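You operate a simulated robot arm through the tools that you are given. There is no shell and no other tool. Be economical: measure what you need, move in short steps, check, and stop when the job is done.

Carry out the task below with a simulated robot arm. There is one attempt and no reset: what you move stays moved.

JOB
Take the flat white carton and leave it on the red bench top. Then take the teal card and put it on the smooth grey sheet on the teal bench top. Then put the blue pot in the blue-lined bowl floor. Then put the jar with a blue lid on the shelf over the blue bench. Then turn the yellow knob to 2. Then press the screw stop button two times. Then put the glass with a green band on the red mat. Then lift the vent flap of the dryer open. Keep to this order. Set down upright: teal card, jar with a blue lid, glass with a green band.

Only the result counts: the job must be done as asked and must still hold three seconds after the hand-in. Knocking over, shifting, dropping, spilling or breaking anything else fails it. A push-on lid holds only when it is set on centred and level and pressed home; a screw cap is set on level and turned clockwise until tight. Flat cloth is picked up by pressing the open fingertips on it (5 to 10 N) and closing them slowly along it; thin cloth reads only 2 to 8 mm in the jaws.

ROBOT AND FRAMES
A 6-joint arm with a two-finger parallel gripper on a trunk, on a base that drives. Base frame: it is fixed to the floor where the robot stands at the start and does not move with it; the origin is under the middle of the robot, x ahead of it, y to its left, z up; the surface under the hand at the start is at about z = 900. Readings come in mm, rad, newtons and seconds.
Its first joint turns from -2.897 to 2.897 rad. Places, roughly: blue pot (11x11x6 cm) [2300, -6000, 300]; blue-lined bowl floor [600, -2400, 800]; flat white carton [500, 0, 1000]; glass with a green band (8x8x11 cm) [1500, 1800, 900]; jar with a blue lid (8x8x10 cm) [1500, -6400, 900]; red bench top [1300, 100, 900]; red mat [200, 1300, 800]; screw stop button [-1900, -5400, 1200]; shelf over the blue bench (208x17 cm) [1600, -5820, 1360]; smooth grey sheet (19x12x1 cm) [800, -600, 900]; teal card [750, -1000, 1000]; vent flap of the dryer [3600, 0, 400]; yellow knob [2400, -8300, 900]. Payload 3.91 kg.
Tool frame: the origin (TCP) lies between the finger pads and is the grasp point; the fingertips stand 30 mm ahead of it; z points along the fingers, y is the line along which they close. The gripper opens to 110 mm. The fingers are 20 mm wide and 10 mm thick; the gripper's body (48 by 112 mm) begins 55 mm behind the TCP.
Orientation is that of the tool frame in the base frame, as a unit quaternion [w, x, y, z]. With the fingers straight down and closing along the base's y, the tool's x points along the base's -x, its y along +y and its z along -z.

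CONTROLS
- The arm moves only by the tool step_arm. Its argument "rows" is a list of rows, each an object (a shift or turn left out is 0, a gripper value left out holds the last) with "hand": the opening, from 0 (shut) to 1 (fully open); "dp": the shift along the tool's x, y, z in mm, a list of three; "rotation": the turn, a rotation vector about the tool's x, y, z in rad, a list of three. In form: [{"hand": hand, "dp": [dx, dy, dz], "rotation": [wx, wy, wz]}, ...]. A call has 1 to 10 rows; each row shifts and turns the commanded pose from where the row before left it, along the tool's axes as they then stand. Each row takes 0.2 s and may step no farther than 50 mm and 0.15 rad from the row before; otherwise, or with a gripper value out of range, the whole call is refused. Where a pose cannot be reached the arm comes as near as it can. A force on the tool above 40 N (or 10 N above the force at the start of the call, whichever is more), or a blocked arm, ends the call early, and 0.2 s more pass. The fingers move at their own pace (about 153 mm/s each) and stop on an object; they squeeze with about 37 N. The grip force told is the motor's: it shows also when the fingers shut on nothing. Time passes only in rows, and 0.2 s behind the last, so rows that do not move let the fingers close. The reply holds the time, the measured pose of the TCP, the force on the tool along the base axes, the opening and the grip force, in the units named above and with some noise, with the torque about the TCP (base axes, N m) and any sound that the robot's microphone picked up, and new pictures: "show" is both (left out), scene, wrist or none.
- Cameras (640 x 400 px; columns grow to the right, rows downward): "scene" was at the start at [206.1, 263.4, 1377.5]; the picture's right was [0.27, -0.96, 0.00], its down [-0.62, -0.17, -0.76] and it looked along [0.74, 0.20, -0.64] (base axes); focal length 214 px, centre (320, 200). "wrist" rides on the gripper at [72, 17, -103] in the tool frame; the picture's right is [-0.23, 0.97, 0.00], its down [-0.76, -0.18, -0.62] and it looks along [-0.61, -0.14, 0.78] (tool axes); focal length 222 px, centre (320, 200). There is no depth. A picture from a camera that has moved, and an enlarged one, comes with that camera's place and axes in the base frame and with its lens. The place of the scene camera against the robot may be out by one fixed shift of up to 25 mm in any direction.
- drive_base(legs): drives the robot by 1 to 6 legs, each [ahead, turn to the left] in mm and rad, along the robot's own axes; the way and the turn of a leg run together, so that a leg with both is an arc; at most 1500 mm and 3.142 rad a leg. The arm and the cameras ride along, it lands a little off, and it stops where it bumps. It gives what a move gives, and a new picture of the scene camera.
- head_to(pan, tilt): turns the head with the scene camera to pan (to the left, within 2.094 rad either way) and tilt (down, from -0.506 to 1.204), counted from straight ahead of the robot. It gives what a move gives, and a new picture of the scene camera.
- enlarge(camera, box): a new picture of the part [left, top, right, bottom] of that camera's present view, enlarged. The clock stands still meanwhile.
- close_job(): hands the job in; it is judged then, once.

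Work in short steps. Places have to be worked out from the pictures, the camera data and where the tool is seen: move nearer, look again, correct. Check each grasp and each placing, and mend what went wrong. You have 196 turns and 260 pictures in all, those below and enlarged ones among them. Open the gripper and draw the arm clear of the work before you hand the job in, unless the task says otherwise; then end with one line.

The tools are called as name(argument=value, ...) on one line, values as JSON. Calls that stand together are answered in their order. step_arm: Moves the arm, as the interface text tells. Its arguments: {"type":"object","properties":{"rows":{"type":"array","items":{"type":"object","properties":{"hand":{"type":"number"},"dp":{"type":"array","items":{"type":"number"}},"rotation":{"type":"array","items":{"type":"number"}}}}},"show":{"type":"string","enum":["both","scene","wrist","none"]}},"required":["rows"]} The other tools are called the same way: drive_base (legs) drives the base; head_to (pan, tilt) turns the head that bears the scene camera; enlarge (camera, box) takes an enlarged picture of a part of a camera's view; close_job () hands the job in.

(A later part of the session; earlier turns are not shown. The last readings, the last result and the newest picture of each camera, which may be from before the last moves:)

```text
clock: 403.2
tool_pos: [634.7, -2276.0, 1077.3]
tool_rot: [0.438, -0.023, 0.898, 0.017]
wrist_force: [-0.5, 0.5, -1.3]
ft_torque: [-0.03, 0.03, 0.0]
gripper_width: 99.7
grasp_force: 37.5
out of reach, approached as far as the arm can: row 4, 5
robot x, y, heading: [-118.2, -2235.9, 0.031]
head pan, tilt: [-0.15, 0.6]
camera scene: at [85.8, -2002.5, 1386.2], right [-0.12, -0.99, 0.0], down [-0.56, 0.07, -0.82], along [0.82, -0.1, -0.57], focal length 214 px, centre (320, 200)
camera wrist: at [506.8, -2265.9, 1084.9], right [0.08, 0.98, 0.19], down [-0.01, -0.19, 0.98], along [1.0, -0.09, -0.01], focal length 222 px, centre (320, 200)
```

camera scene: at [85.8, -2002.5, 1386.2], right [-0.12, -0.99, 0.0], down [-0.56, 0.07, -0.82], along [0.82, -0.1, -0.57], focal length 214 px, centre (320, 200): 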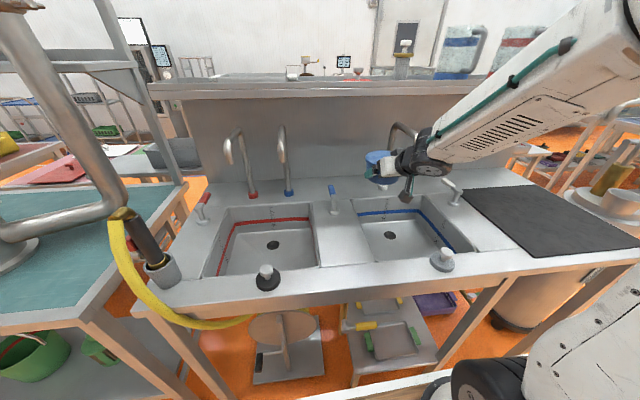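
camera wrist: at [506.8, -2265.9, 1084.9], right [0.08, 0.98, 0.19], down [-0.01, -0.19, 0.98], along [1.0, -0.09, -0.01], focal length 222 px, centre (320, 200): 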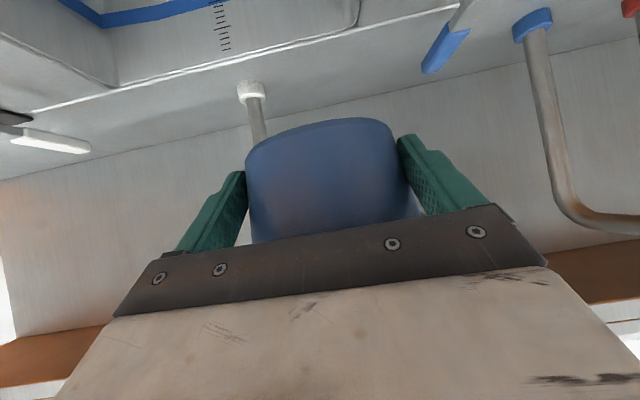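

The pot is a bit close to the left wall, so I'll shift 28 mm toward -y and then lower to about 40 mm above the floor.

step_arm(rows=[{"dp": [-2, -14.2, 2.5]}, {"dp": [-2.1, -14.2, 2.5]}, {"dp": [10, -0.1, 8]}, {"dp": [15.7, -0.2, 12.3]}, {"dp": [19.7, -0.25, 15.4]}, {"dp": [19.7, -0.25, 15.4]}, {"dp": [19.7, -0.25, 15.4]}, {"dp": [19.7, -0.25, 15.4]}, {"dp": [15.7, -0.2, 12.3]}, {}])

```text
clock: 405.4
tool_pos: [644.1, -2304.4, 924.9]
tool_rot: [0.438, -0.024, 0.899, 0.018]
wrist_force: [-0.3, -1.2, -1.4]
ft_torque: [0.03, 0.04, 0.0]
gripper_width: 99.3
grasp_force: 37.3
robot x, y, heading: [-122.2, -2237.8, 0.032]
head pan, tilt: [-0.15, 0.6]
camera scene: at [85.8, -2002.5, 1386.2], right [-0.12, -0.99, 0.0], down [-0.56, 0.07, -0.82], along [0.82, -0.1, -0.57], focal length 214 px, centre (320, 200)
camera wrist: at [516.0, -2294.8, 933.1], right [0.08, 0.98, 0.19], down [-0.01, -0.19, 0.98], along [1.0, -0.09, -0.01], focal length 222 px, centre (320, 200)
```

scene: 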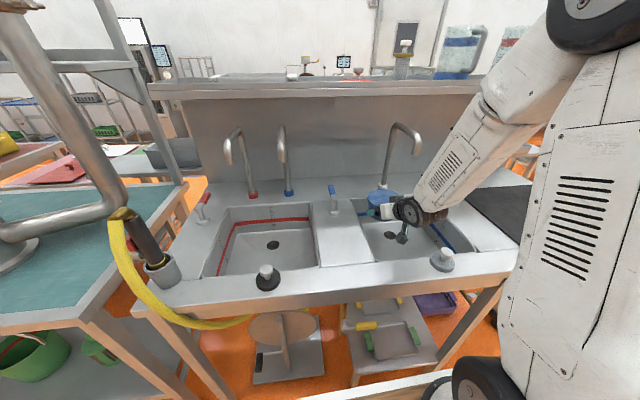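
wrist: 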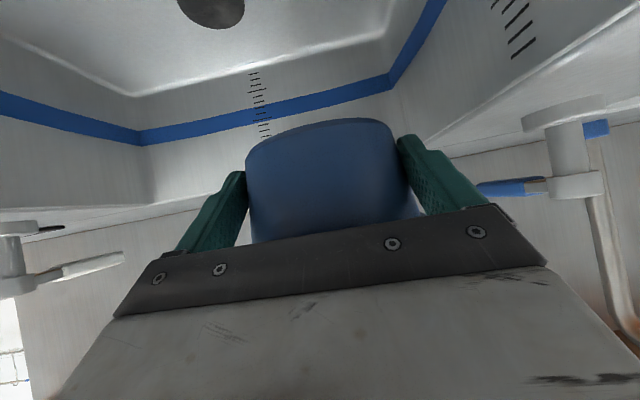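

The pot is well inside the basin. I'll keep lowering slowly and watch the force.

step_arm(rows=[{"dp": [10, -0.1, 8]}, {"dp": [15.7, -0.2, 12.3]}, {"dp": [15.7, -0.2, 12.3]}, {"dp": [11.8, -0.1, 9.3]}, {"dp": [7.9, -0.1, 6.2]}, {}])

```text
clock: 406.8
tool_pos: [643.2, -2304.3, 845.3]
tool_rot: [0.438, -0.023, 0.898, 0.017]
wrist_force: [0.3, 0.0, -0.8]
ft_torque: [0.0, 0.05, 0.0]
gripper_width: 99.5
grasp_force: 37.2
robot x, y, heading: [-120.7, -2238.2, 0.031]
head pan, tilt: [-0.15, 0.6]
camera scene: at [85.9, -2002.5, 1386.2], right [-0.12, -0.99, 0.0], down [-0.56, 0.07, -0.82], along [0.82, -0.1, -0.57], focal length 214 px, centre (320, 200)
camera wrist: at [515.7, -2294.4, 853.4], right [0.08, 0.98, 0.19], down [-0.01, -0.19, 0.98], along [1.0, -0.09, -0.01], focal length 222 px, centre (320, 200)
```

scene: 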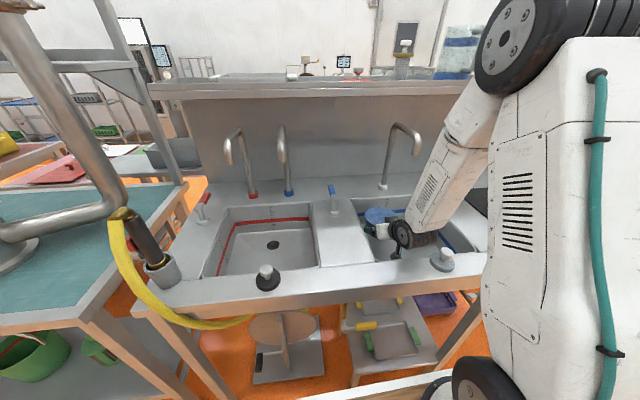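
wrist: 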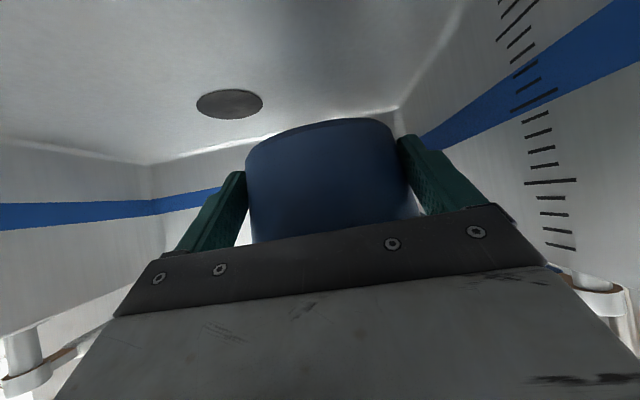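

The floor seems lower than expected, at z≈765. To keep the wrist clear of the front rim I'll move the pot 22 mm further back, then lower more.

step_arm(rows=[{"dp": [-6.8, -0.6, 8.6]}, {"dp": [-6.8, -0.6, 8.6]}, {"dp": [7.9, -0.1, 6.2]}, {"dp": [7.9, -0.1, 6.2]}, {"dp": [5.5, -0.1, 4.3]}, {}])

```text
clock: 408.2
tool_pos: [666.2, -2304.6, 821.4]
tool_rot: [0.436, -0.024, 0.899, 0.018]
wrist_force: [0.2, 0.5, -1.4]
ft_torque: [-0.01, 0.04, 0.03]
gripper_width: 99.4
grasp_force: 37.1
robot x, y, heading: [-120.2, -2234.9, 0.028]
head pan, tilt: [-0.15, 0.6]
camera scene: at [85.9, -2002.5, 1386.2], right [-0.12, -0.99, 0.0], down [-0.56, 0.07, -0.82], along [0.82, -0.1, -0.57], focal length 214 px, centre (320, 200)
camera wrist: at [538.5, -2296.0, 828.7], right [0.08, 0.98, 0.19], down [-0.01, -0.19, 0.98], along [1.0, -0.09, -0.01], focal length 222 px, centre (320, 200)
```

scene: 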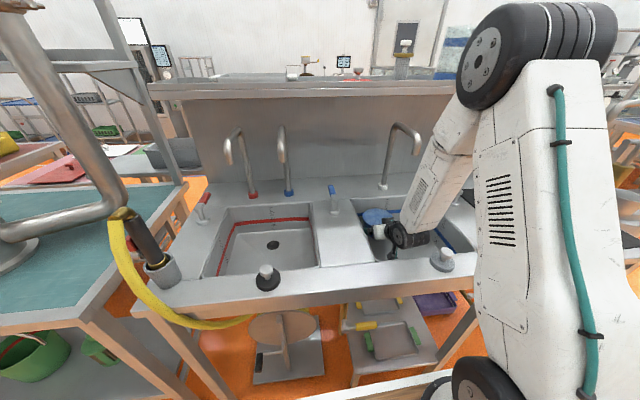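
wrist: 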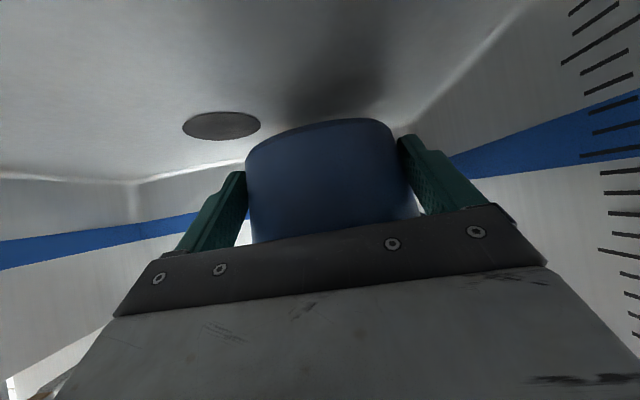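

I'll check the wrist's clearance to the rim.

enlarge(camera="scene", box=[330, 160, 500, 290])

```text
3.08 times, centred on (415, 225) of scene
camera zoom: at [85.9, -2002.5, 1386.2], right [-0.12, -0.99, 0.0], down [-0.56, 0.07, -0.82], along [0.82, -0.1, -0.57], focal length 660 px, centre (28, 123)
```

zoom: 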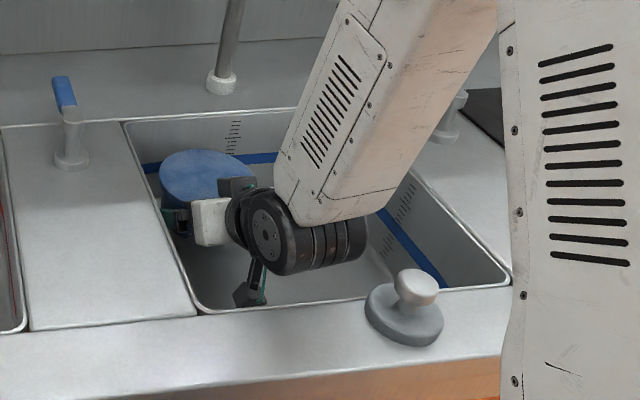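

There's plenty of clearance. I'll continue down in small steps until contact.

step_arm(rows=[{"dp": [6.3, -0.1, 4.9]}, {"dp": [4.7, 0, 3.7]}, {"dp": [3.1, 0, 2.5]}, {"dp": [2.4, 0, 1.9]}, {"dp": [2.4, 0, 1.9]}, {}], show="wrist")

```text
clock: 409.6
tool_pos: [666.0, -2304.8, 797.6]
tool_rot: [0.439, -0.023, 0.898, 0.017]
wrist_force: [0.4, -5.1, 12.4]
ft_torque: [0.33, 0.11, -0.01]
gripper_width: 99.3
grasp_force: 37.6
robot x, y, heading: [-119.2, -2235.0, 0.029]
head pan, tilt: [-0.15, 0.6]
camera wrist: at [538.8, -2294.8, 805.1], right [0.09, 0.98, 0.19], down [-0.01, -0.19, 0.98], along [1.0, -0.09, 0.0], focal length 222 px, centre (320, 200)
```

wrist: 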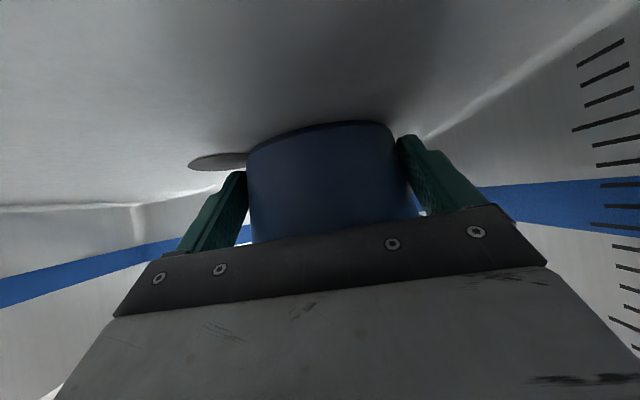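

There's contact on the left side first; the floor probably slopes toward the drain. I'll press 2 mm more and see.

step_arm(rows=[{"dp": [1.2, 0, 0.9]}, {"dp": [1.2, 0, 0.9]}, {}], show="wrist")

```text
clock: 410.4
tool_pos: [664.8, -2304.8, 795.1]
tool_rot: [0.439, -0.022, 0.898, 0.017]
wrist_force: [3.1, -6.8, 18.3]
ft_torque: [-0.12, -0.52, -0.17]
gripper_width: 98.7
grasp_force: 37.2
robot x, y, heading: [-116.7, -2237.3, 0.026]
head pan, tilt: [-0.15, 0.6]
camera wrist: at [537.9, -2294.5, 802.5], right [0.08, 0.98, 0.19], down [-0.01, -0.19, 0.98], along [1.0, -0.09, 0.0], focal length 222 px, centre (320, 200)
```

wrist: 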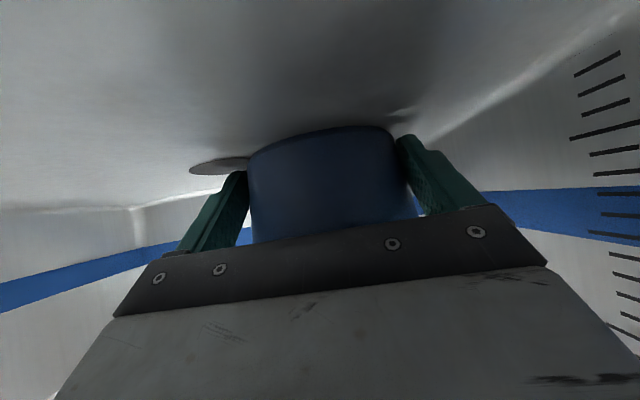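

The pot is seated. I'll open, then withdraw back and slightly up so the fingers leave from under the lip without touching it.

step_arm(rows=[{"hand": 0.93}, {"hand": 1}, {}, {"dp": [-2.4, 0, -1.9]}, {}], show="wrist")

```text
clock: 411.6
tool_pos: [664.5, -2305.6, 796.1]
tool_rot: [0.437, -0.021, 0.899, 0.017]
wrist_force: [0.1, -0.1, 0.7]
ft_torque: [-0.02, 0.01, 0.03]
gripper_width: 109.8
grasp_force: 0.0
robot x, y, heading: [-117.5, -2237.9, 0.029]
head pan, tilt: [-0.15, 0.6]
camera wrist: at [537.6, -2294.8, 804.3], right [0.09, 0.98, 0.19], down [-0.01, -0.19, 0.98], along [1.0, -0.09, -0.01], focal length 222 px, centre (320, 200)
```

wrist: 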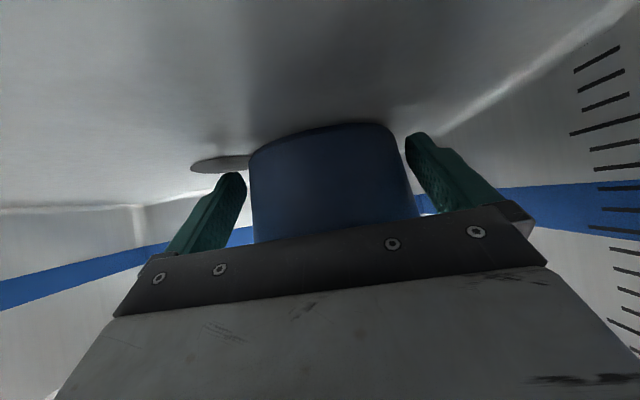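

The fingers are free, so I'll withdraw.

step_arm(rows=[{"dp": [6.2, 0, -7.9]}, {"dp": [6.2, 0, -7.9]}, {"dp": [0.7, 0, -12.2]}, {"dp": [0.7, 0, -12.2]}, {"dp": [0.7, 0, -12.2]}, {"dp": [-7.9, 0, -6.2]}, {"dp": [-11.8, 0, -9.3]}, {"dp": [-15.7, 0.2, -12.3]}, {"dp": [-15.7, 0.2, -12.3]}, {"dp": [-15.7, 0.2, -12.3]}])

```text
clock: 413.2
tool_pos: [614.5, -2307.4, 838.4]
tool_rot: [0.437, -0.021, 0.899, 0.016]
wrist_force: [6.2, 0.8, -3.7]
ft_torque: [0.02, -0.4, -0.02]
gripper_width: 109.7
grasp_force: 0.0
robot x, y, heading: [-119.3, -2237.4, 0.028]
head pan, tilt: [-0.15, 0.6]
stopped in row 8: the force on the tool passed its limit at 47 N (the readings are from after the stop); the commanded pose is now the measured one
camera scene: at [85.8, -2002.7, 1386.1], right [-0.12, -0.99, 0.0], down [-0.56, 0.07, -0.82], along [0.82, -0.1, -0.57], focal length 214 px, centre (320, 200)
camera wrist: at [487.0, -2297.6, 847.1], right [0.09, 0.98, 0.19], down [-0.01, -0.19, 0.98], along [1.0, -0.09, -0.01], focal length 222 px, centre (320, 200)
```

scene: 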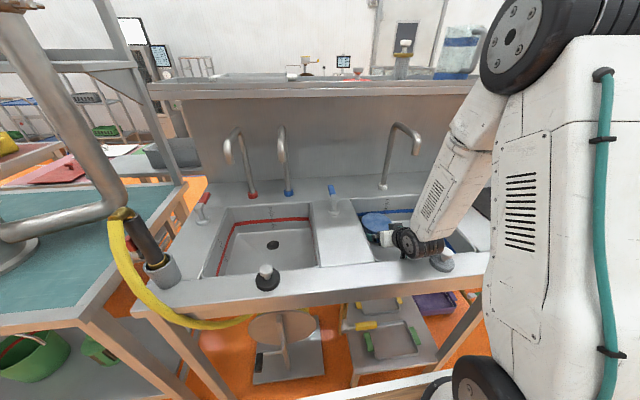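
wrist: 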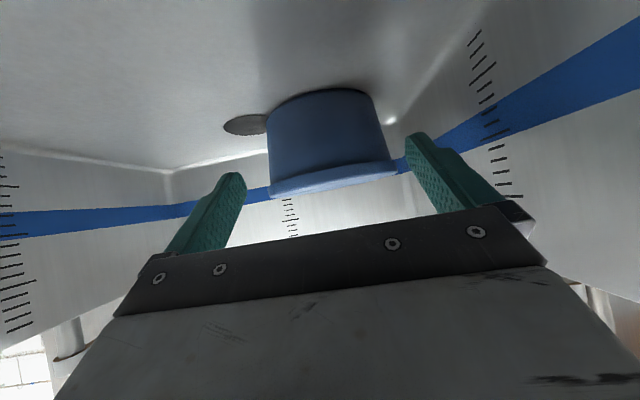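

The camera housing probably caught under the front rim. I'll move forward 15 mm, still clear of the pot, and rise there.

step_arm(rows=[{"dp": [2.4, 0, 1.9]}, {"dp": [-5, 0, 6.2]}, {"dp": [-5, 0, 6.2]}, {"dp": [-4, 0, -3.1]}, {"dp": [-6.3, 0, -4.9]}, {"dp": [-7.9, 0, -6.2]}, {}], show="wrist")

```text
clock: 414.8
tool_pos: [628.8, -2307.7, 859.5]
tool_rot: [0.436, -0.022, 0.899, 0.017]
wrist_force: [-1.1, 0.5, 0.0]
ft_torque: [0.01, 0.01, -0.03]
gripper_width: 110.3
grasp_force: 0.2
robot x, y, heading: [-119.9, -2235.5, 0.033]
head pan, tilt: [-0.15, 0.6]
camera wrist: at [502.2, -2297.5, 867.0], right [0.09, 0.98, 0.19], down [-0.01, -0.19, 0.98], along [1.0, -0.09, -0.01], focal length 222 px, centre (320, 200)
```

wrist: 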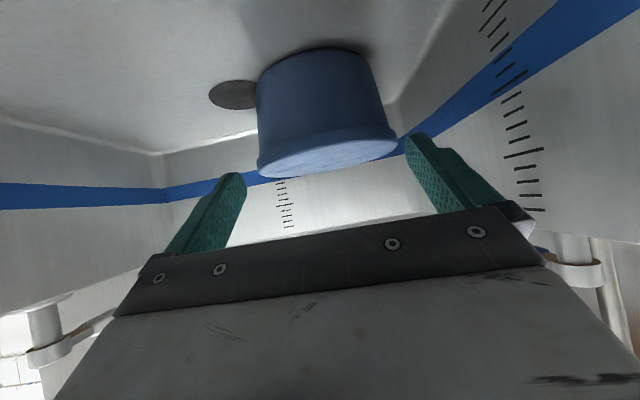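

It's clear of the pot now. I'll continue straight up, out of the basin.

step_arm(rows=[{"dp": [-10, 0, -6]}, {"dp": [-15.7, 0.2, -12.3]}, {"dp": [-23, 0.2, -18]}, {"dp": [-28, 0.4, -22]}, {"dp": [-28, 0.4, -22]}, {"dp": [-28, 0.4, -22]}, {"dp": [-28, 0.4, -22]}, {}])

enlarge(camera="scene", box=[310, 160, 480, 290])

```text
clock: 416.6
tool_pos: [632.9, -2305.1, 1061.4]
tool_rot: [0.437, -0.022, 0.899, 0.017]
wrist_force: [0.1, 0.2, 0.4]
ft_torque: [-0.01, 0.0, -0.01]
gripper_width: 110.0
grasp_force: 0.1
robot x, y, heading: [-116.1, -2235.5, 0.031]
head pan, tilt: [-0.15, 0.6]
camera scene: at [85.5, -2002.7, 1386.2], right [-0.12, -0.99, 0.0], down [-0.56, 0.07, -0.82], along [0.82, -0.1, -0.57], focal length 214 px, centre (320, 200)
camera wrist: at [506.8, -2294.5, 1069.0], right [0.09, 0.98, 0.19], down [-0.01, -0.19, 0.98], along [1.0, -0.09, -0.01], focal length 222 px, centre (320, 200)
```

scene: 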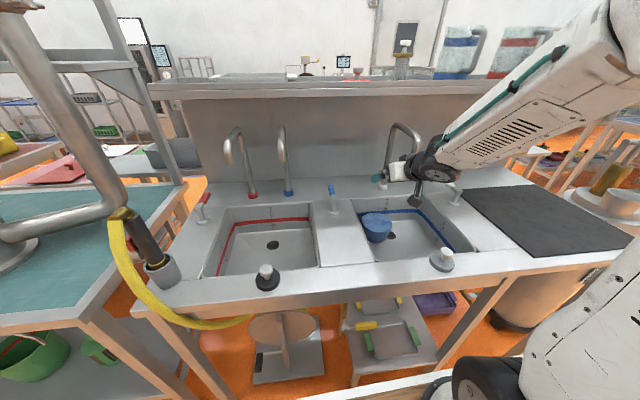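
wrist: 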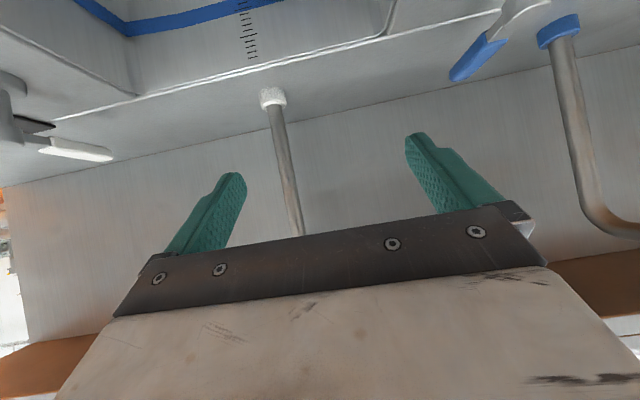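

```text
3.08 times, centred on (395, 225) of scene
camera zoom: at [85.5, -2002.7, 1386.2], right [-0.12, -0.99, 0.0], down [-0.56, 0.07, -0.82], along [0.82, -0.1, -0.57], focal length 660 px, centre (89, 123)
```

zoom: 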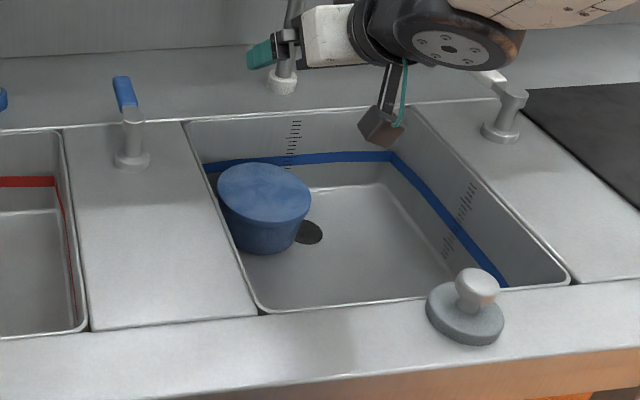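

The blue pot stands upright on the blue-lined basin floor. Next is the jar at the blue bench. I'll keep the pitched tool, draw in, and drive down the front aisle.

step_arm(rows=[{"dp": [18.5, 0, -23.6]}, {"dp": [18.5, 0, -23.6]}, {"dp": [18.5, 0, -23.6]}, {}], show="none")

drive_base(legs=[[-250, 0], [0, -1.6], [1500, 0], [1500, 0], [1100, 0], [0, 1.55]])

```text
clock: 417.6
tool_pos: [546.6, -2311.9, 1065.3]
tool_rot: [0.436, -0.023, 0.899, 0.018]
wrist_force: [0.7, 0.2, 0.5]
ft_torque: [0.02, 0.03, -0.02]
gripper_width: 109.9
grasp_force: 0.1
out of reach, approached as far as the arm can: row 3
robot x, y, heading: [-117.3, -2235.1, 0.025]
head pan, tilt: [-0.15, 0.6]
```

```text
clock: 446.1
tool_pos: [240.2, -6395.9, 1066.1]
tool_rot: [0.436, 0.018, 0.9, -0.003]
wrist_force: [-0.2, 0.2, -0.1]
ft_torque: [-0.01, 0.01, 0.02]
gripper_width: 110.0
grasp_force: 0.0
robot x, y, heading: [-414.5, -6261.1, -0.061]
head pan, tilt: [-0.15, 0.6]
camera scene: at [-190.4, -6047.3, 1386.2], right [-0.21, -0.98, 0.0], down [-0.55, 0.12, -0.83], along [0.81, -0.17, -0.56], focal length 214 px, centre (320, 200)
```

scene: 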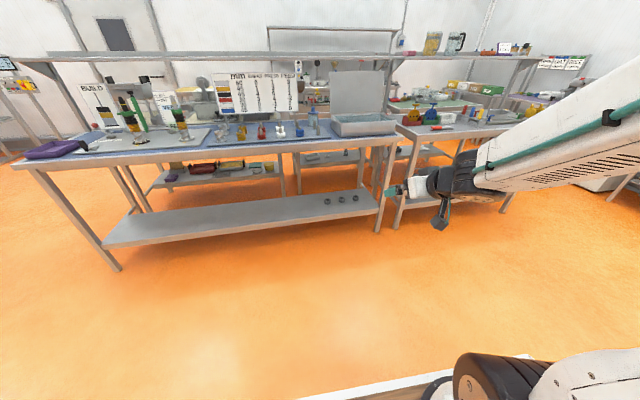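

I'll drive closer and look for the jar.

drive_base(legs=[[0, 0.06], [850, 0]])

enlarge(camera="scene", box=[160, 20, 480, 220])

```text
clock: 451.1
tool_pos: [1119.7, -6342.2, 1065.5]
tool_rot: [0.436, -0.016, 0.9, 0.015]
wrist_force: [-0.2, -0.6, -0.1]
ft_torque: [0.01, 0.0, 0.02]
gripper_width: 109.8
grasp_force: 0.1
robot x, y, heading: [457.4, -6254.6, 0.011]
head pan, tilt: [-0.15, 0.6]
camera scene: at [663.7, -6025.5, 1386.2], right [-0.14, -0.99, 0.0], down [-0.56, 0.08, -0.83], along [0.82, -0.11, -0.56], focal length 214 px, centre (320, 200)
```

scene: 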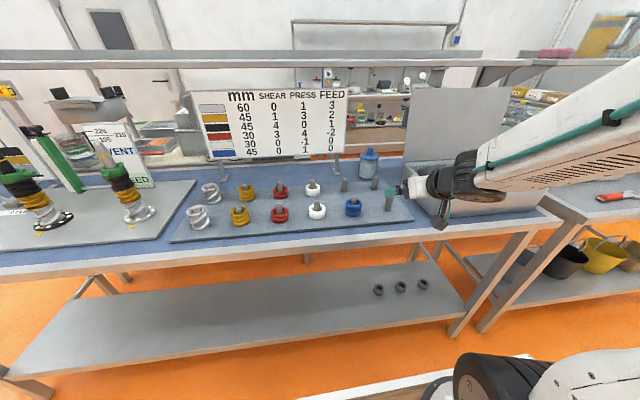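

```text
2.00 times, centred on (320, 120) of scene
camera zoom: at [663.7, -6025.5, 1386.2], right [-0.14, -0.99, 0.0], down [-0.56, 0.08, -0.83], along [0.82, -0.11, -0.56], focal length 429 px, centre (320, 360)
```

zoom: 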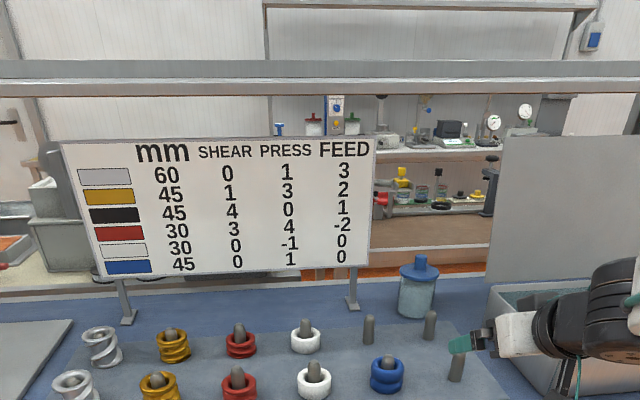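

The jar with the blue lid stands at about (1535, -6372), between the sign and the bin, with some pegs in front of it. I'll drive 250 mm closer and look with the wrist camera.

drive_base(legs=[[250, 0]])

step_arm(rows=[{"dp": [0, -15, 0]}, {}], show="wrist")

```text
clock: 453.0
tool_pos: [1375.4, -6335.1, 1066.1]
tool_rot: [0.436, -0.017, 0.9, 0.015]
wrist_force: [0.8, 0.2, 0.4]
ft_torque: [0.0, 0.03, 0.0]
gripper_width: 110.1
grasp_force: 0.0
robot x, y, heading: [710.3, -6249.9, 0.014]
head pan, tilt: [-0.15, 0.6]
camera scene: at [919.0, -6020.7, 1386.2], right [-0.13, -0.99, 0.0], down [-0.56, 0.07, -0.83], along [0.82, -0.11, -0.57], focal length 214 px, centre (320, 200)
```

scene: 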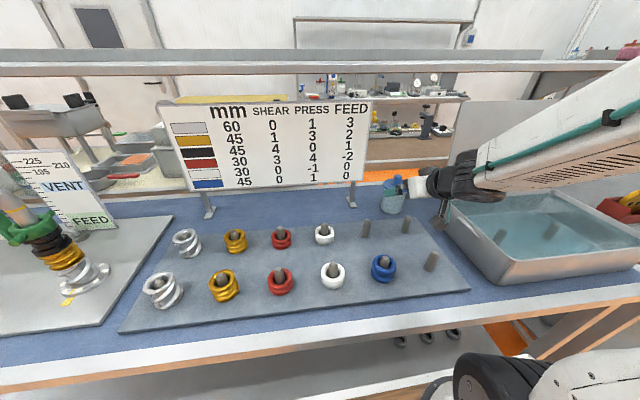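

```text
clock: 453.6
tool_pos: [1377.5, -6350.9, 1066.2]
tool_rot: [0.436, -0.018, 0.9, 0.016]
wrist_force: [-1.2, -0.5, -0.1]
ft_torque: [-0.01, 0.0, 0.0]
gripper_width: 109.9
grasp_force: 0.1
robot x, y, heading: [711.9, -6251.9, 0.022]
head pan, tilt: [-0.15, 0.6]
camera wrist: at [1250.3, -6339.2, 1073.8], right [0.1, 0.98, 0.19], down [-0.01, -0.19, 0.98], along [1.0, -0.1, -0.01], focal length 222 px, centre (320, 200)
```

wrist: 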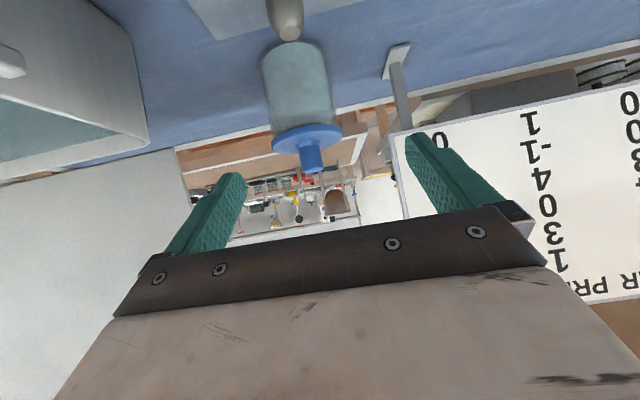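

The jar is at about (1512, -6366), its body reaching z≈985 and its lid knob about 1033. A peg stands at (1405, -6364) in front. A steeper pitch (about 52°) will keep the camera above the peg. I'll pitch and move to the pre-grasp point.

step_arm(rows=[{"rotation": [0, 0.115, 0]}, {"rotation": [0, 0.115, 0]}, {"dp": [-17.5, -11, 24.7]}, {"dp": [-17.5, -11, 24.7]}, {}], show="wrist")

```text
clock: 454.8
tool_pos: [1437.4, -6370.3, 1045.6]
tool_rot: [0.33, -0.02, 0.943, 0.014]
wrist_force: [-0.6, 0.3, -0.7]
ft_torque: [-0.03, 0.0, 0.02]
gripper_width: 110.0
grasp_force: 0.1
robot x, y, heading: [711.7, -6251.2, 0.018]
head pan, tilt: [-0.15, 0.6]
camera wrist: at [1314.6, -6359.0, 1082.6], right [0.13, 0.98, 0.15], down [0.21, -0.18, 0.96], along [0.97, -0.1, -0.23], focal length 222 px, centre (320, 200)
```

wrist: 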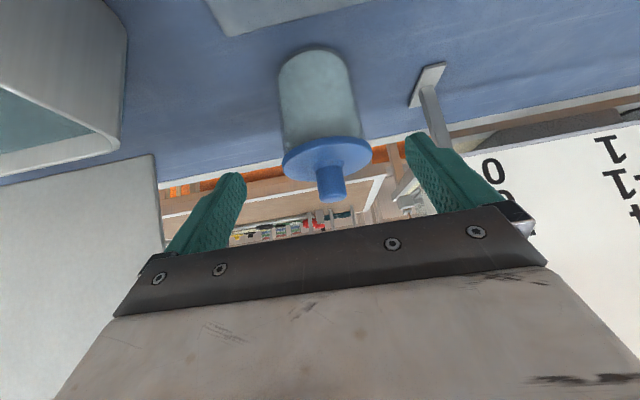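

The line-up is good, within about 1.5 mm. I'll advance along the tool axis to the jar and close.

step_arm(rows=[{"dp": [0, 1.5, 30]}, {"dp": [0, 0, 30]}, {"dp": [0, 0, 30]}, {"dp": [0.5, 0, 25]}, {}, {"hand": 0.8}, {"hand": 0.5}, {"hand": 0}, {}, {}], show="wrist")

```text
clock: 457.0
tool_pos: [1505.9, -6361.5, 957.5]
tool_rot: [0.33, -0.019, 0.944, 0.013]
wrist_force: [1.9, 0.0, -0.3]
ft_torque: [-0.12, -0.05, 0.04]
gripper_width: 79.5
grasp_force: 36.8
robot x, y, heading: [710.3, -6253.5, 0.016]
head pan, tilt: [-0.15, 0.6]
camera wrist: at [1384.8, -6350.0, 993.8], right [0.13, 0.98, 0.15], down [0.22, -0.18, 0.96], along [0.97, -0.1, -0.23], focal length 222 px, centre (320, 200)
```

wrist: 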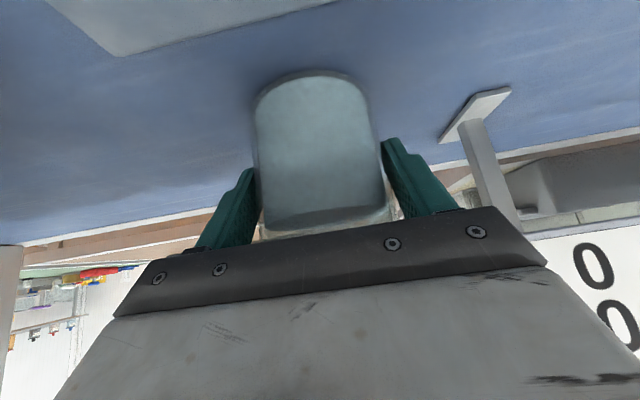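

The jar is gripped at 79.5 mm. I'll lift it gently 70 mm and then draw it back from under the shelf.

step_arm(rows=[{"dp": [-2, 0, -2.4]}, {"dp": [-4.4, 0.1, -5.5]}, {"dp": [-7.5, 0.2, -9.4]}, {"dp": [-9.3, 0.2, -11.7]}, {"dp": [-9.3, 0.2, -11.7]}, {"dp": [-9.3, 0.2, -11.7]}, {"dp": [-5, 0.1, -6.2]}, {}], show="wrist")

step_arm(rows=[{"dp": [5, 0.3, -4]}, {"dp": [9.3, 0.6, -7.5]}, {"dp": [14, 0.8, -11.2]}, {"dp": [15.6, 0.9, -12.4]}, {"dp": [15.6, 0.9, -12.4]}, {"dp": [15.6, 0.9, -12.4]}, {"dp": [14, 0.8, -11.2]}, {"dp": [9.3, 0.6, -7.5]}, {}], show="scene")

```text
clock: 458.8
tool_pos: [1505.6, -6363.9, 1034.3]
tool_rot: [0.33, -0.019, 0.944, 0.013]
wrist_force: [0.6, -0.3, -5.5]
ft_torque: [-0.03, 0.03, -0.02]
gripper_width: 79.1
grasp_force: 37.4
robot x, y, heading: [715.5, -6250.2, 0.013]
head pan, tilt: [-0.15, 0.6]
camera wrist: at [1384.0, -6351.6, 1070.6], right [0.13, 0.98, 0.15], down [0.22, -0.18, 0.96], along [0.97, -0.1, -0.23], focal length 222 px, centre (320, 200)
```

wrist: 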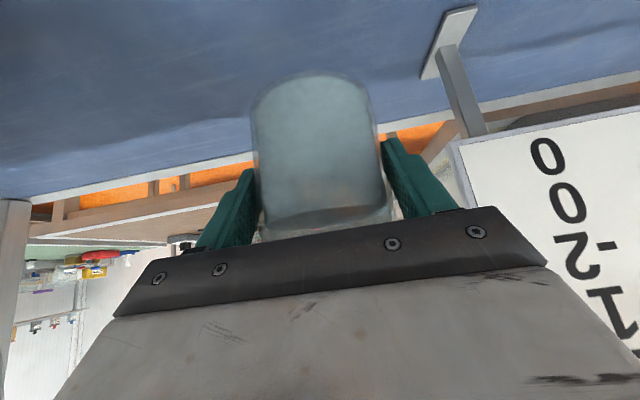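

```text
clock: 460.8
tool_pos: [1379.3, -6361.7, 1032.7]
tool_rot: [0.33, -0.019, 0.944, 0.014]
wrist_force: [0.1, -0.9, -4.2]
ft_torque: [0.01, 0.05, -0.02]
gripper_width: 79.3
grasp_force: 37.0
robot x, y, heading: [711.8, -6249.3, 0.015]
head pan, tilt: [-0.15, 0.6]
camera scene: at [919.1, -6020.8, 1386.2], right [-0.13, -0.99, 0.0], down [-0.56, 0.07, -0.82], along [0.82, -0.11, -0.57], focal length 214 px, centre (320, 200)
```

scene: 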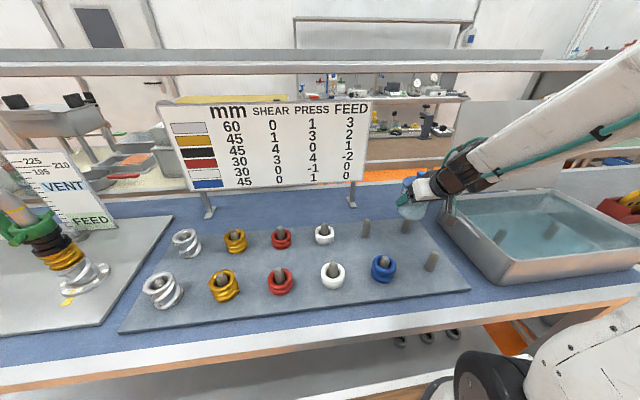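

It's held securely (about 0.5 kg). I'll raise it to shelf height gently.

step_arm(rows=[{"dp": [-5, 0.1, -6.2]}, {"dp": [-9.3, 0.2, -11.7]}, {"dp": [-14, 0.3, -17.5]}, {"dp": [-18.7, 0.4, -23.4]}, {"dp": [-18.7, 0.4, -23.4]}, {"dp": [-18.7, 0.4, -23.4]}, {"dp": [-18.7, 0.4, -23.4]}, {"dp": [-18.7, 0.4, -23.4]}, {"dp": [-18.7, 0.4, -23.4]}, {"dp": [-18.7, 0.4, -23.4]}], show="none")

step_arm(rows=[{"dp": [-18.7, 0.4, -23.4]}, {"dp": [-18.7, 0.4, -23.4]}, {"dp": [-18.7, 0.4, -23.4]}, {"dp": [-18.7, 0.4, -23.4]}, {"dp": [-14, 0.3, -17.5]}, {"dp": [-9.3, 0.2, -11.7]}, {"dp": [-5, 0.1, -6.2]}, {}])

```text
clock: 463.0
tool_pos: [1380.2, -6363.7, 1287.8]
tool_rot: [0.33, -0.019, 0.944, 0.013]
wrist_force: [-0.7, 0.5, -4.3]
ft_torque: [0.0, 0.05, 0.01]
gripper_width: 79.5
grasp_force: 37.2
robot x, y, heading: [711.1, -6258.7, 0.017]
head pan, tilt: [-0.15, 0.6]
```

```text
clock: 464.8
tool_pos: [1375.3, -6379.4, 1450.5]
tool_rot: [0.332, -0.021, 0.943, 0.018]
wrist_force: [-0.1, -0.3, -4.5]
ft_torque: [-0.02, 0.08, -0.01]
gripper_width: 79.0
grasp_force: 37.0
out of reach, approached as far as the arm can: row 3, 4, 6
robot x, y, heading: [713.2, -6252.8, 0.019]
head pan, tilt: [-0.15, 0.6]
camera scene: at [919.1, -6020.7, 1386.2], right [-0.13, -0.99, 0.0], down [-0.56, 0.07, -0.82], along [0.82, -0.11, -0.57], focal length 214 px, centre (320, 200)
camera wrist: at [1253.3, -6369.9, 1486.6], right [0.13, 0.98, 0.16], down [0.21, -0.19, 0.96], along [0.97, -0.09, -0.23], focal length 222 px, centre (320, 200)
```

scene: 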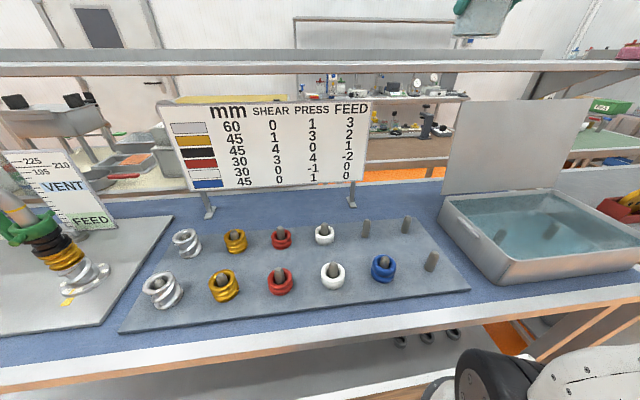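
wrist: 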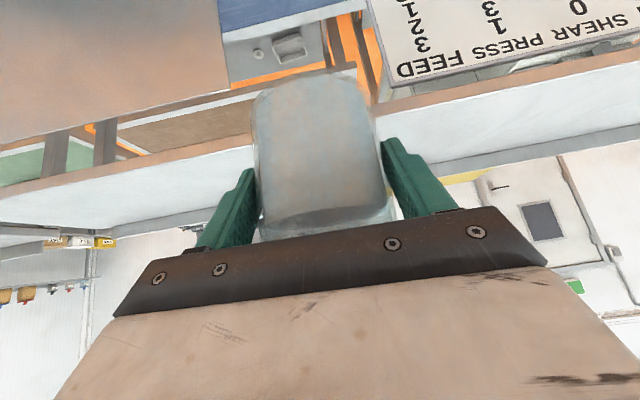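

By the wrist view the shelf's front edge is at x≈1455 and its depth reaches about 1640. The jar's bottom is about 28 mm above it. I'll drive 60 mm forward for reach.

drive_base(legs=[[60, 0]])

step_arm(rows=[{"dp": [-6, -0.4, 5]}, {"dp": [-9.3, -0.6, 7.5]}, {"dp": [-14, -0.8, 11.2]}, {"dp": [-15.6, -0.9, 12.4]}, {"dp": [-15.6, -0.9, 12.4]}, {"dp": [-12, -0.7, 9.6]}, {"dp": [-8, -0.5, 6.4]}, {}], show="wrist")

```text
clock: 465.7
tool_pos: [1437.5, -6379.1, 1450.7]
tool_rot: [0.331, -0.021, 0.943, 0.018]
wrist_force: [0.0, 0.0, -4.6]
ft_torque: [0.01, 0.06, -0.02]
gripper_width: 79.3
grasp_force: 37.2
robot x, y, heading: [773.0, -6251.2, 0.022]
head pan, tilt: [-0.15, 0.6]
camera scene: at [980.1, -6019.4, 1386.2], right [-0.13, -0.99, 0.0], down [-0.56, 0.07, -0.82], along [0.82, -0.11, -0.57], focal length 214 px, centre (320, 200)
```

scene: 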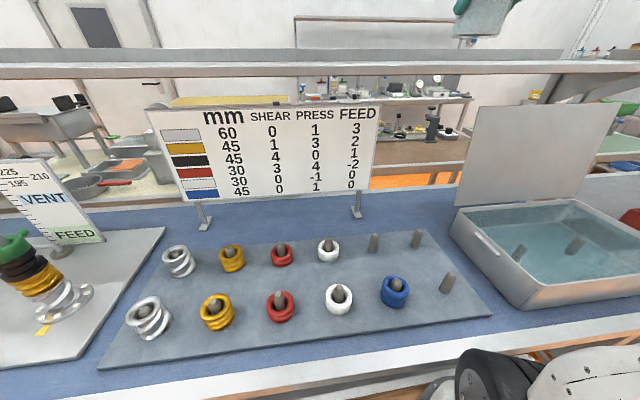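

```text
clock: 467.5
tool_pos: [1532.8, -6399.7, 1446.4]
tool_rot: [0.335, -0.023, 0.942, 0.023]
wrist_force: [0.1, -0.3, -5.3]
ft_torque: [-0.02, 0.07, -0.01]
gripper_width: 79.1
grasp_force: 36.6
out of reach, approached as far as the arm can: row 3, 4, 5, 6, 7
robot x, y, heading: [775.4, -6250.2, 0.02]
head pan, tilt: [-0.15, 0.6]
camera wrist: at [1409.6, -6391.8, 1482.8], right [0.12, 0.98, 0.17], down [0.21, -0.19, 0.96], along [0.97, -0.08, -0.23], focal length 222 px, centre (320, 200)
```

wrist: 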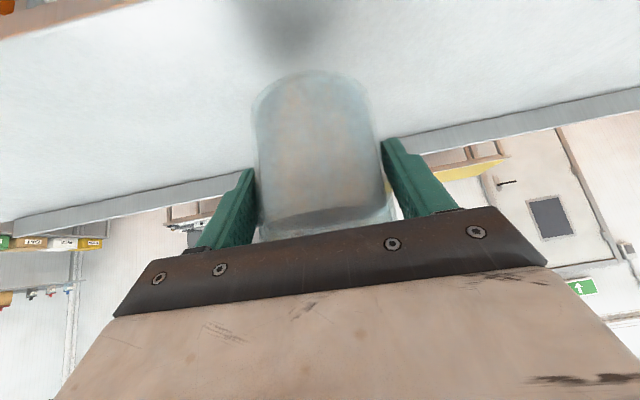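

The jar is over the middle of the shelf. I'll lower it slowly.

step_arm(rows=[{"dp": [3.7, 0, 4.7]}, {"dp": [3.7, 0, 4.7]}, {"dp": [2.5, 0, 3.1]}, {"dp": [1.9, 0, 2.3]}, {"dp": [1.9, 0, 2.3]}, {}], show="none")

step_arm(rows=[{"dp": [1.2, 0, 1.6]}, {"dp": [1.2, 0, 1.6]}, {}], show="none")

```text
clock: 468.9
tool_pos: [1530.2, -6402.7, 1425.1]
tool_rot: [0.333, -0.021, 0.943, 0.02]
wrist_force: [0.7, -0.5, -5.3]
ft_torque: [0.01, 0.06, -0.01]
gripper_width: 78.8
grasp_force: 37.0
robot x, y, heading: [773.0, -6253.9, 0.022]
head pan, tilt: [-0.15, 0.6]
```

```text
clock: 469.7
tool_pos: [1532.9, -6402.9, 1420.7]
tool_rot: [0.333, -0.022, 0.943, 0.021]
wrist_force: [0.2, 0.0, -5.4]
ft_torque: [0.0, 0.02, -0.01]
gripper_width: 79.2
grasp_force: 37.7
robot x, y, heading: [772.4, -6249.1, 0.017]
head pan, tilt: [-0.15, 0.6]
```

There's no contact yet, so I'll go on in 1.5 mm steps.

step_arm(rows=[{"dp": [0.9, 0, 1.2]}, {"dp": [0.9, 0, 1.2]}, {"dp": [0.9, 0, 1.2]}, {}], show="wrist")

```text
clock: 470.7
tool_pos: [1532.3, -6401.8, 1416.5]
tool_rot: [0.333, -0.022, 0.943, 0.021]
wrist_force: [0.3, -0.6, -5.7]
ft_torque: [0.02, 0.07, -0.01]
gripper_width: 79.1
grasp_force: 37.0
robot x, y, heading: [773.7, -6249.5, 0.018]
head pan, tilt: [-0.15, 0.6]
camera wrist: at [1410.7, -6391.9, 1451.7], right [0.12, 0.98, 0.17], down [0.21, -0.19, 0.96], along [0.97, -0.08, -0.23], focal length 222 px, centre (320, 200)
```

wrist: 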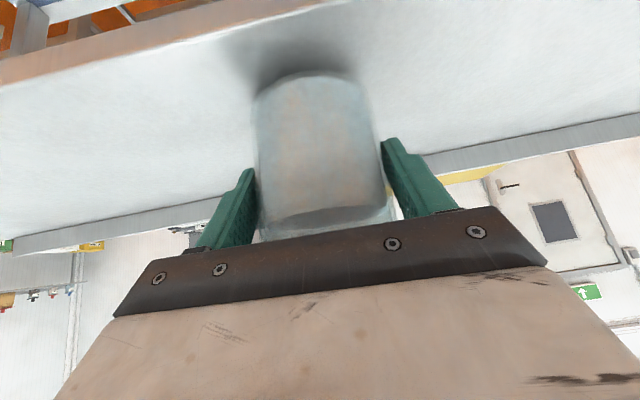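

The contact shadow is close. I'll take a few more fine steps.

step_arm(rows=[{"dp": [0.9, 0, 1.2]}, {"dp": [0.9, 0, 1.2]}, {}], show="none")

step_arm(rows=[{"dp": [0.9, 0, 1.2]}, {"dp": [0.9, 0, 1.2]}, {}], show="none")

```text
clock: 471.5
tool_pos: [1532.4, -6400.8, 1412.9]
tool_rot: [0.332, -0.021, 0.943, 0.02]
wrist_force: [0.1, 0.8, -5.2]
ft_torque: [0.0, 0.08, 0.0]
gripper_width: 79.5
grasp_force: 37.0
robot x, y, heading: [771.0, -6252.4, 0.02]
head pan, tilt: [-0.15, 0.6]
```

```text
clock: 472.3
tool_pos: [1532.7, -6402.0, 1409.2]
tool_rot: [0.332, -0.022, 0.943, 0.02]
wrist_force: [0.6, -0.2, -5.4]
ft_torque: [-0.02, 0.08, -0.01]
gripper_width: 79.2
grasp_force: 36.9
robot x, y, heading: [772.8, -6253.9, 0.021]
head pan, tilt: [-0.15, 0.6]
```

Still free, so I'll continue.

step_arm(rows=[{"dp": [0.9, 0, 1.2]}, {"dp": [0.9, 0, 1.2]}, {"dp": [0.9, 0, 1.2]}, {}], show="none")

step_arm(rows=[{"dp": [0.6, 0, 0.8]}, {"dp": [0.6, 0, 0.8]}, {}], show="wrist")

```text
clock: 473.3
tool_pos: [1531.7, -6402.0, 1407.6]
tool_rot: [0.334, -0.021, 0.942, 0.017]
wrist_force: [5.7, -3.2, 16.2]
ft_torque: [-0.76, -0.2, 0.18]
gripper_width: 79.2
grasp_force: 37.4
robot x, y, heading: [773.5, -6251.0, 0.019]
head pan, tilt: [-0.15, 0.6]
```

```text
clock: 474.1
tool_pos: [1530.6, -6399.9, 1405.4]
tool_rot: [0.334, -0.022, 0.942, 0.019]
wrist_force: [-0.5, -4.2, 27.6]
ft_torque: [-1.3, -0.33, -0.13]
gripper_width: 79.7
grasp_force: 37.1
robot x, y, heading: [773.0, -6251.5, 0.017]
head pan, tilt: [-0.15, 0.6]
camera wrist: at [1408.8, -6391.0, 1440.4], right [0.12, 0.98, 0.16], down [0.21, -0.19, 0.96], along [0.97, -0.09, -0.23], focal length 222 px, centre (320, 200)
```

wrist: 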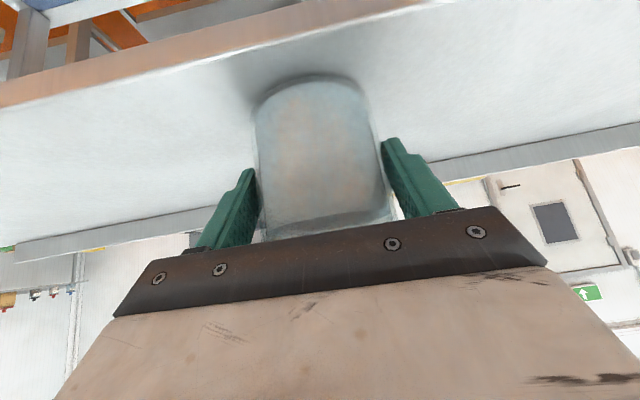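

It's down, with about 20 mm margin from the front edge. I'll ease the pressure and release slowly.

step_arm(rows=[{"dp": [-0.9, 0, -1.2]}, {"hand": 0.74}, {"hand": 0.78}, {"hand": 0.85}, {"hand": 1}, {}], show="wrist")

```text
clock: 475.5
tool_pos: [1532.3, -6401.3, 1403.9]
tool_rot: [0.332, -0.02, 0.943, 0.018]
wrist_force: [1.0, 0.4, -0.4]
ft_torque: [0.03, 0.0, 0.0]
gripper_width: 110.2
grasp_force: 0.0
robot x, y, heading: [770.0, -6249.4, 0.016]
head pan, tilt: [-0.15, 0.6]
camera wrist: at [1409.8, -6391.2, 1440.7], right [0.12, 0.98, 0.16], down [0.21, -0.19, 0.96], along [0.97, -0.08, -0.23], focal length 222 px, centre (320, 200)
```

wrist: 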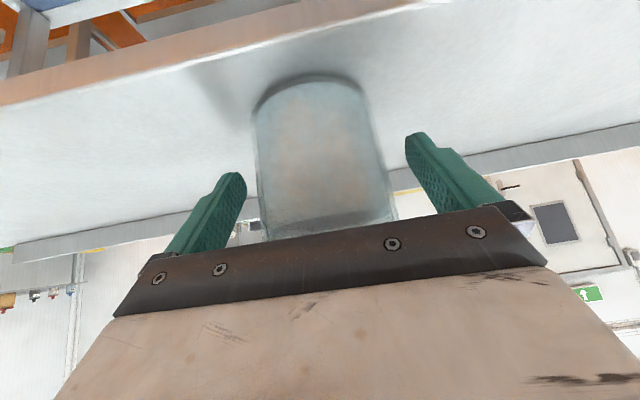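

It's released. I'll retract along the tool axis.

step_arm(rows=[{"dp": [0, 0, -15]}, {"dp": [0, 0, -25]}, {"dp": [0, 0, -30]}, {"dp": [0, 0, -30]}, {"dp": [15.6, 0.9, -12.4]}, {"dp": [23, 1.3, -18.7]}, {}], show="wrist")

```text
clock: 477.1
tool_pos: [1419.4, -6404.1, 1483.9]
tool_rot: [0.332, -0.021, 0.943, 0.019]
wrist_force: [0.1, 0.4, -0.1]
ft_torque: [0.03, -0.01, -0.01]
gripper_width: 110.1
grasp_force: 0.0
robot x, y, heading: [773.9, -6253.0, 0.022]
head pan, tilt: [-0.15, 0.6]
camera wrist: at [1297.2, -6394.0, 1519.9], right [0.13, 0.98, 0.16], down [0.21, -0.19, 0.96], along [0.97, -0.09, -0.23], focal length 222 px, centre (320, 200)
```

wrist: 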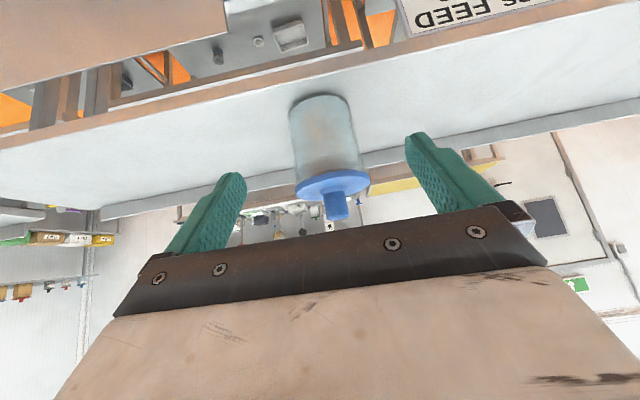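

The jar stands upright on the shelf. Next is the yellow knob near (2400, -8300). I'll back off, lower the arm, drive down the aisle, and look.

drive_base(legs=[[-500, 0]])

step_arm(rows=[{"dp": [31, 0, 39]}, {"dp": [31, 0, 39]}, {"dp": [31, 0, 39]}, {"dp": [31, 0, 39]}, {"dp": [31, 0, 39]}, {"dp": [31, 0, 39]}, {"dp": [31, 0, 39]}], show="none")

drive_base(legs=[[0, -1.59], [1300, 0], [0, 0.8]])

```text
clock: 480.1
tool_pos: [922.4, -6417.3, 1483.8]
tool_rot: [0.332, -0.017, 0.943, 0.016]
wrist_force: [-0.1, -0.7, 0.8]
ft_torque: [0.02, -0.01, -0.01]
gripper_width: 109.9
grasp_force: 0.0
robot x, y, heading: [275.9, -6260.6, 0.01]
head pan, tilt: [-0.15, 0.6]
camera scene: at [484.7, -6028.3, 1386.2], right [-0.14, -0.99, 0.0], down [-0.56, 0.08, -0.83], along [0.82, -0.11, -0.56], focal length 214 px, centre (320, 200)
```

scene: 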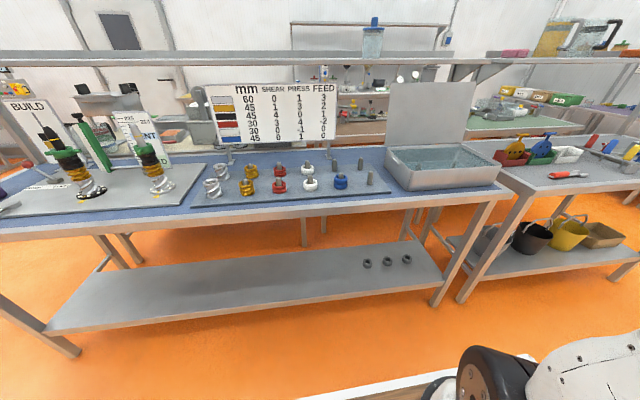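

```text
clock: 481.7
tool_pos: [919.5, -6408.8, 1136.4]
tool_rot: [0.332, -0.017, 0.943, 0.017]
wrist_force: [-0.5, 0.0, -0.9]
ft_torque: [0.0, -0.04, 0.02]
gripper_width: 110.0
grasp_force: 0.0
robot x, y, heading: [273.3, -6261.7, 0.005]
head pan, tilt: [-0.15, 0.6]
```

```text
clock: 494.2
tool_pos: [632.5, -8128.8, 1137.0]
tool_rot: [0.314, 0.341, 0.879, -0.11]
wrist_force: [0.4, 0.8, 0.6]
ft_torque: [-0.03, 0.02, 0.02]
gripper_width: 110.0
grasp_force: 0.2
robot x, y, heading: [277.7, -7569.4, -0.762]
head pan, tilt: [-0.15, 0.6]
camera scene: at [584.2, -7554.3, 1386.2], right [-0.79, -0.61, 0.0], down [-0.34, 0.45, -0.83], along [0.5, -0.65, -0.56], focal length 214 px, centre (320, 200)
```

scene: 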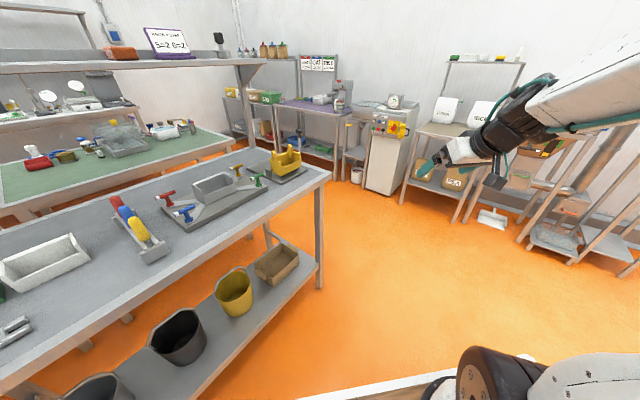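

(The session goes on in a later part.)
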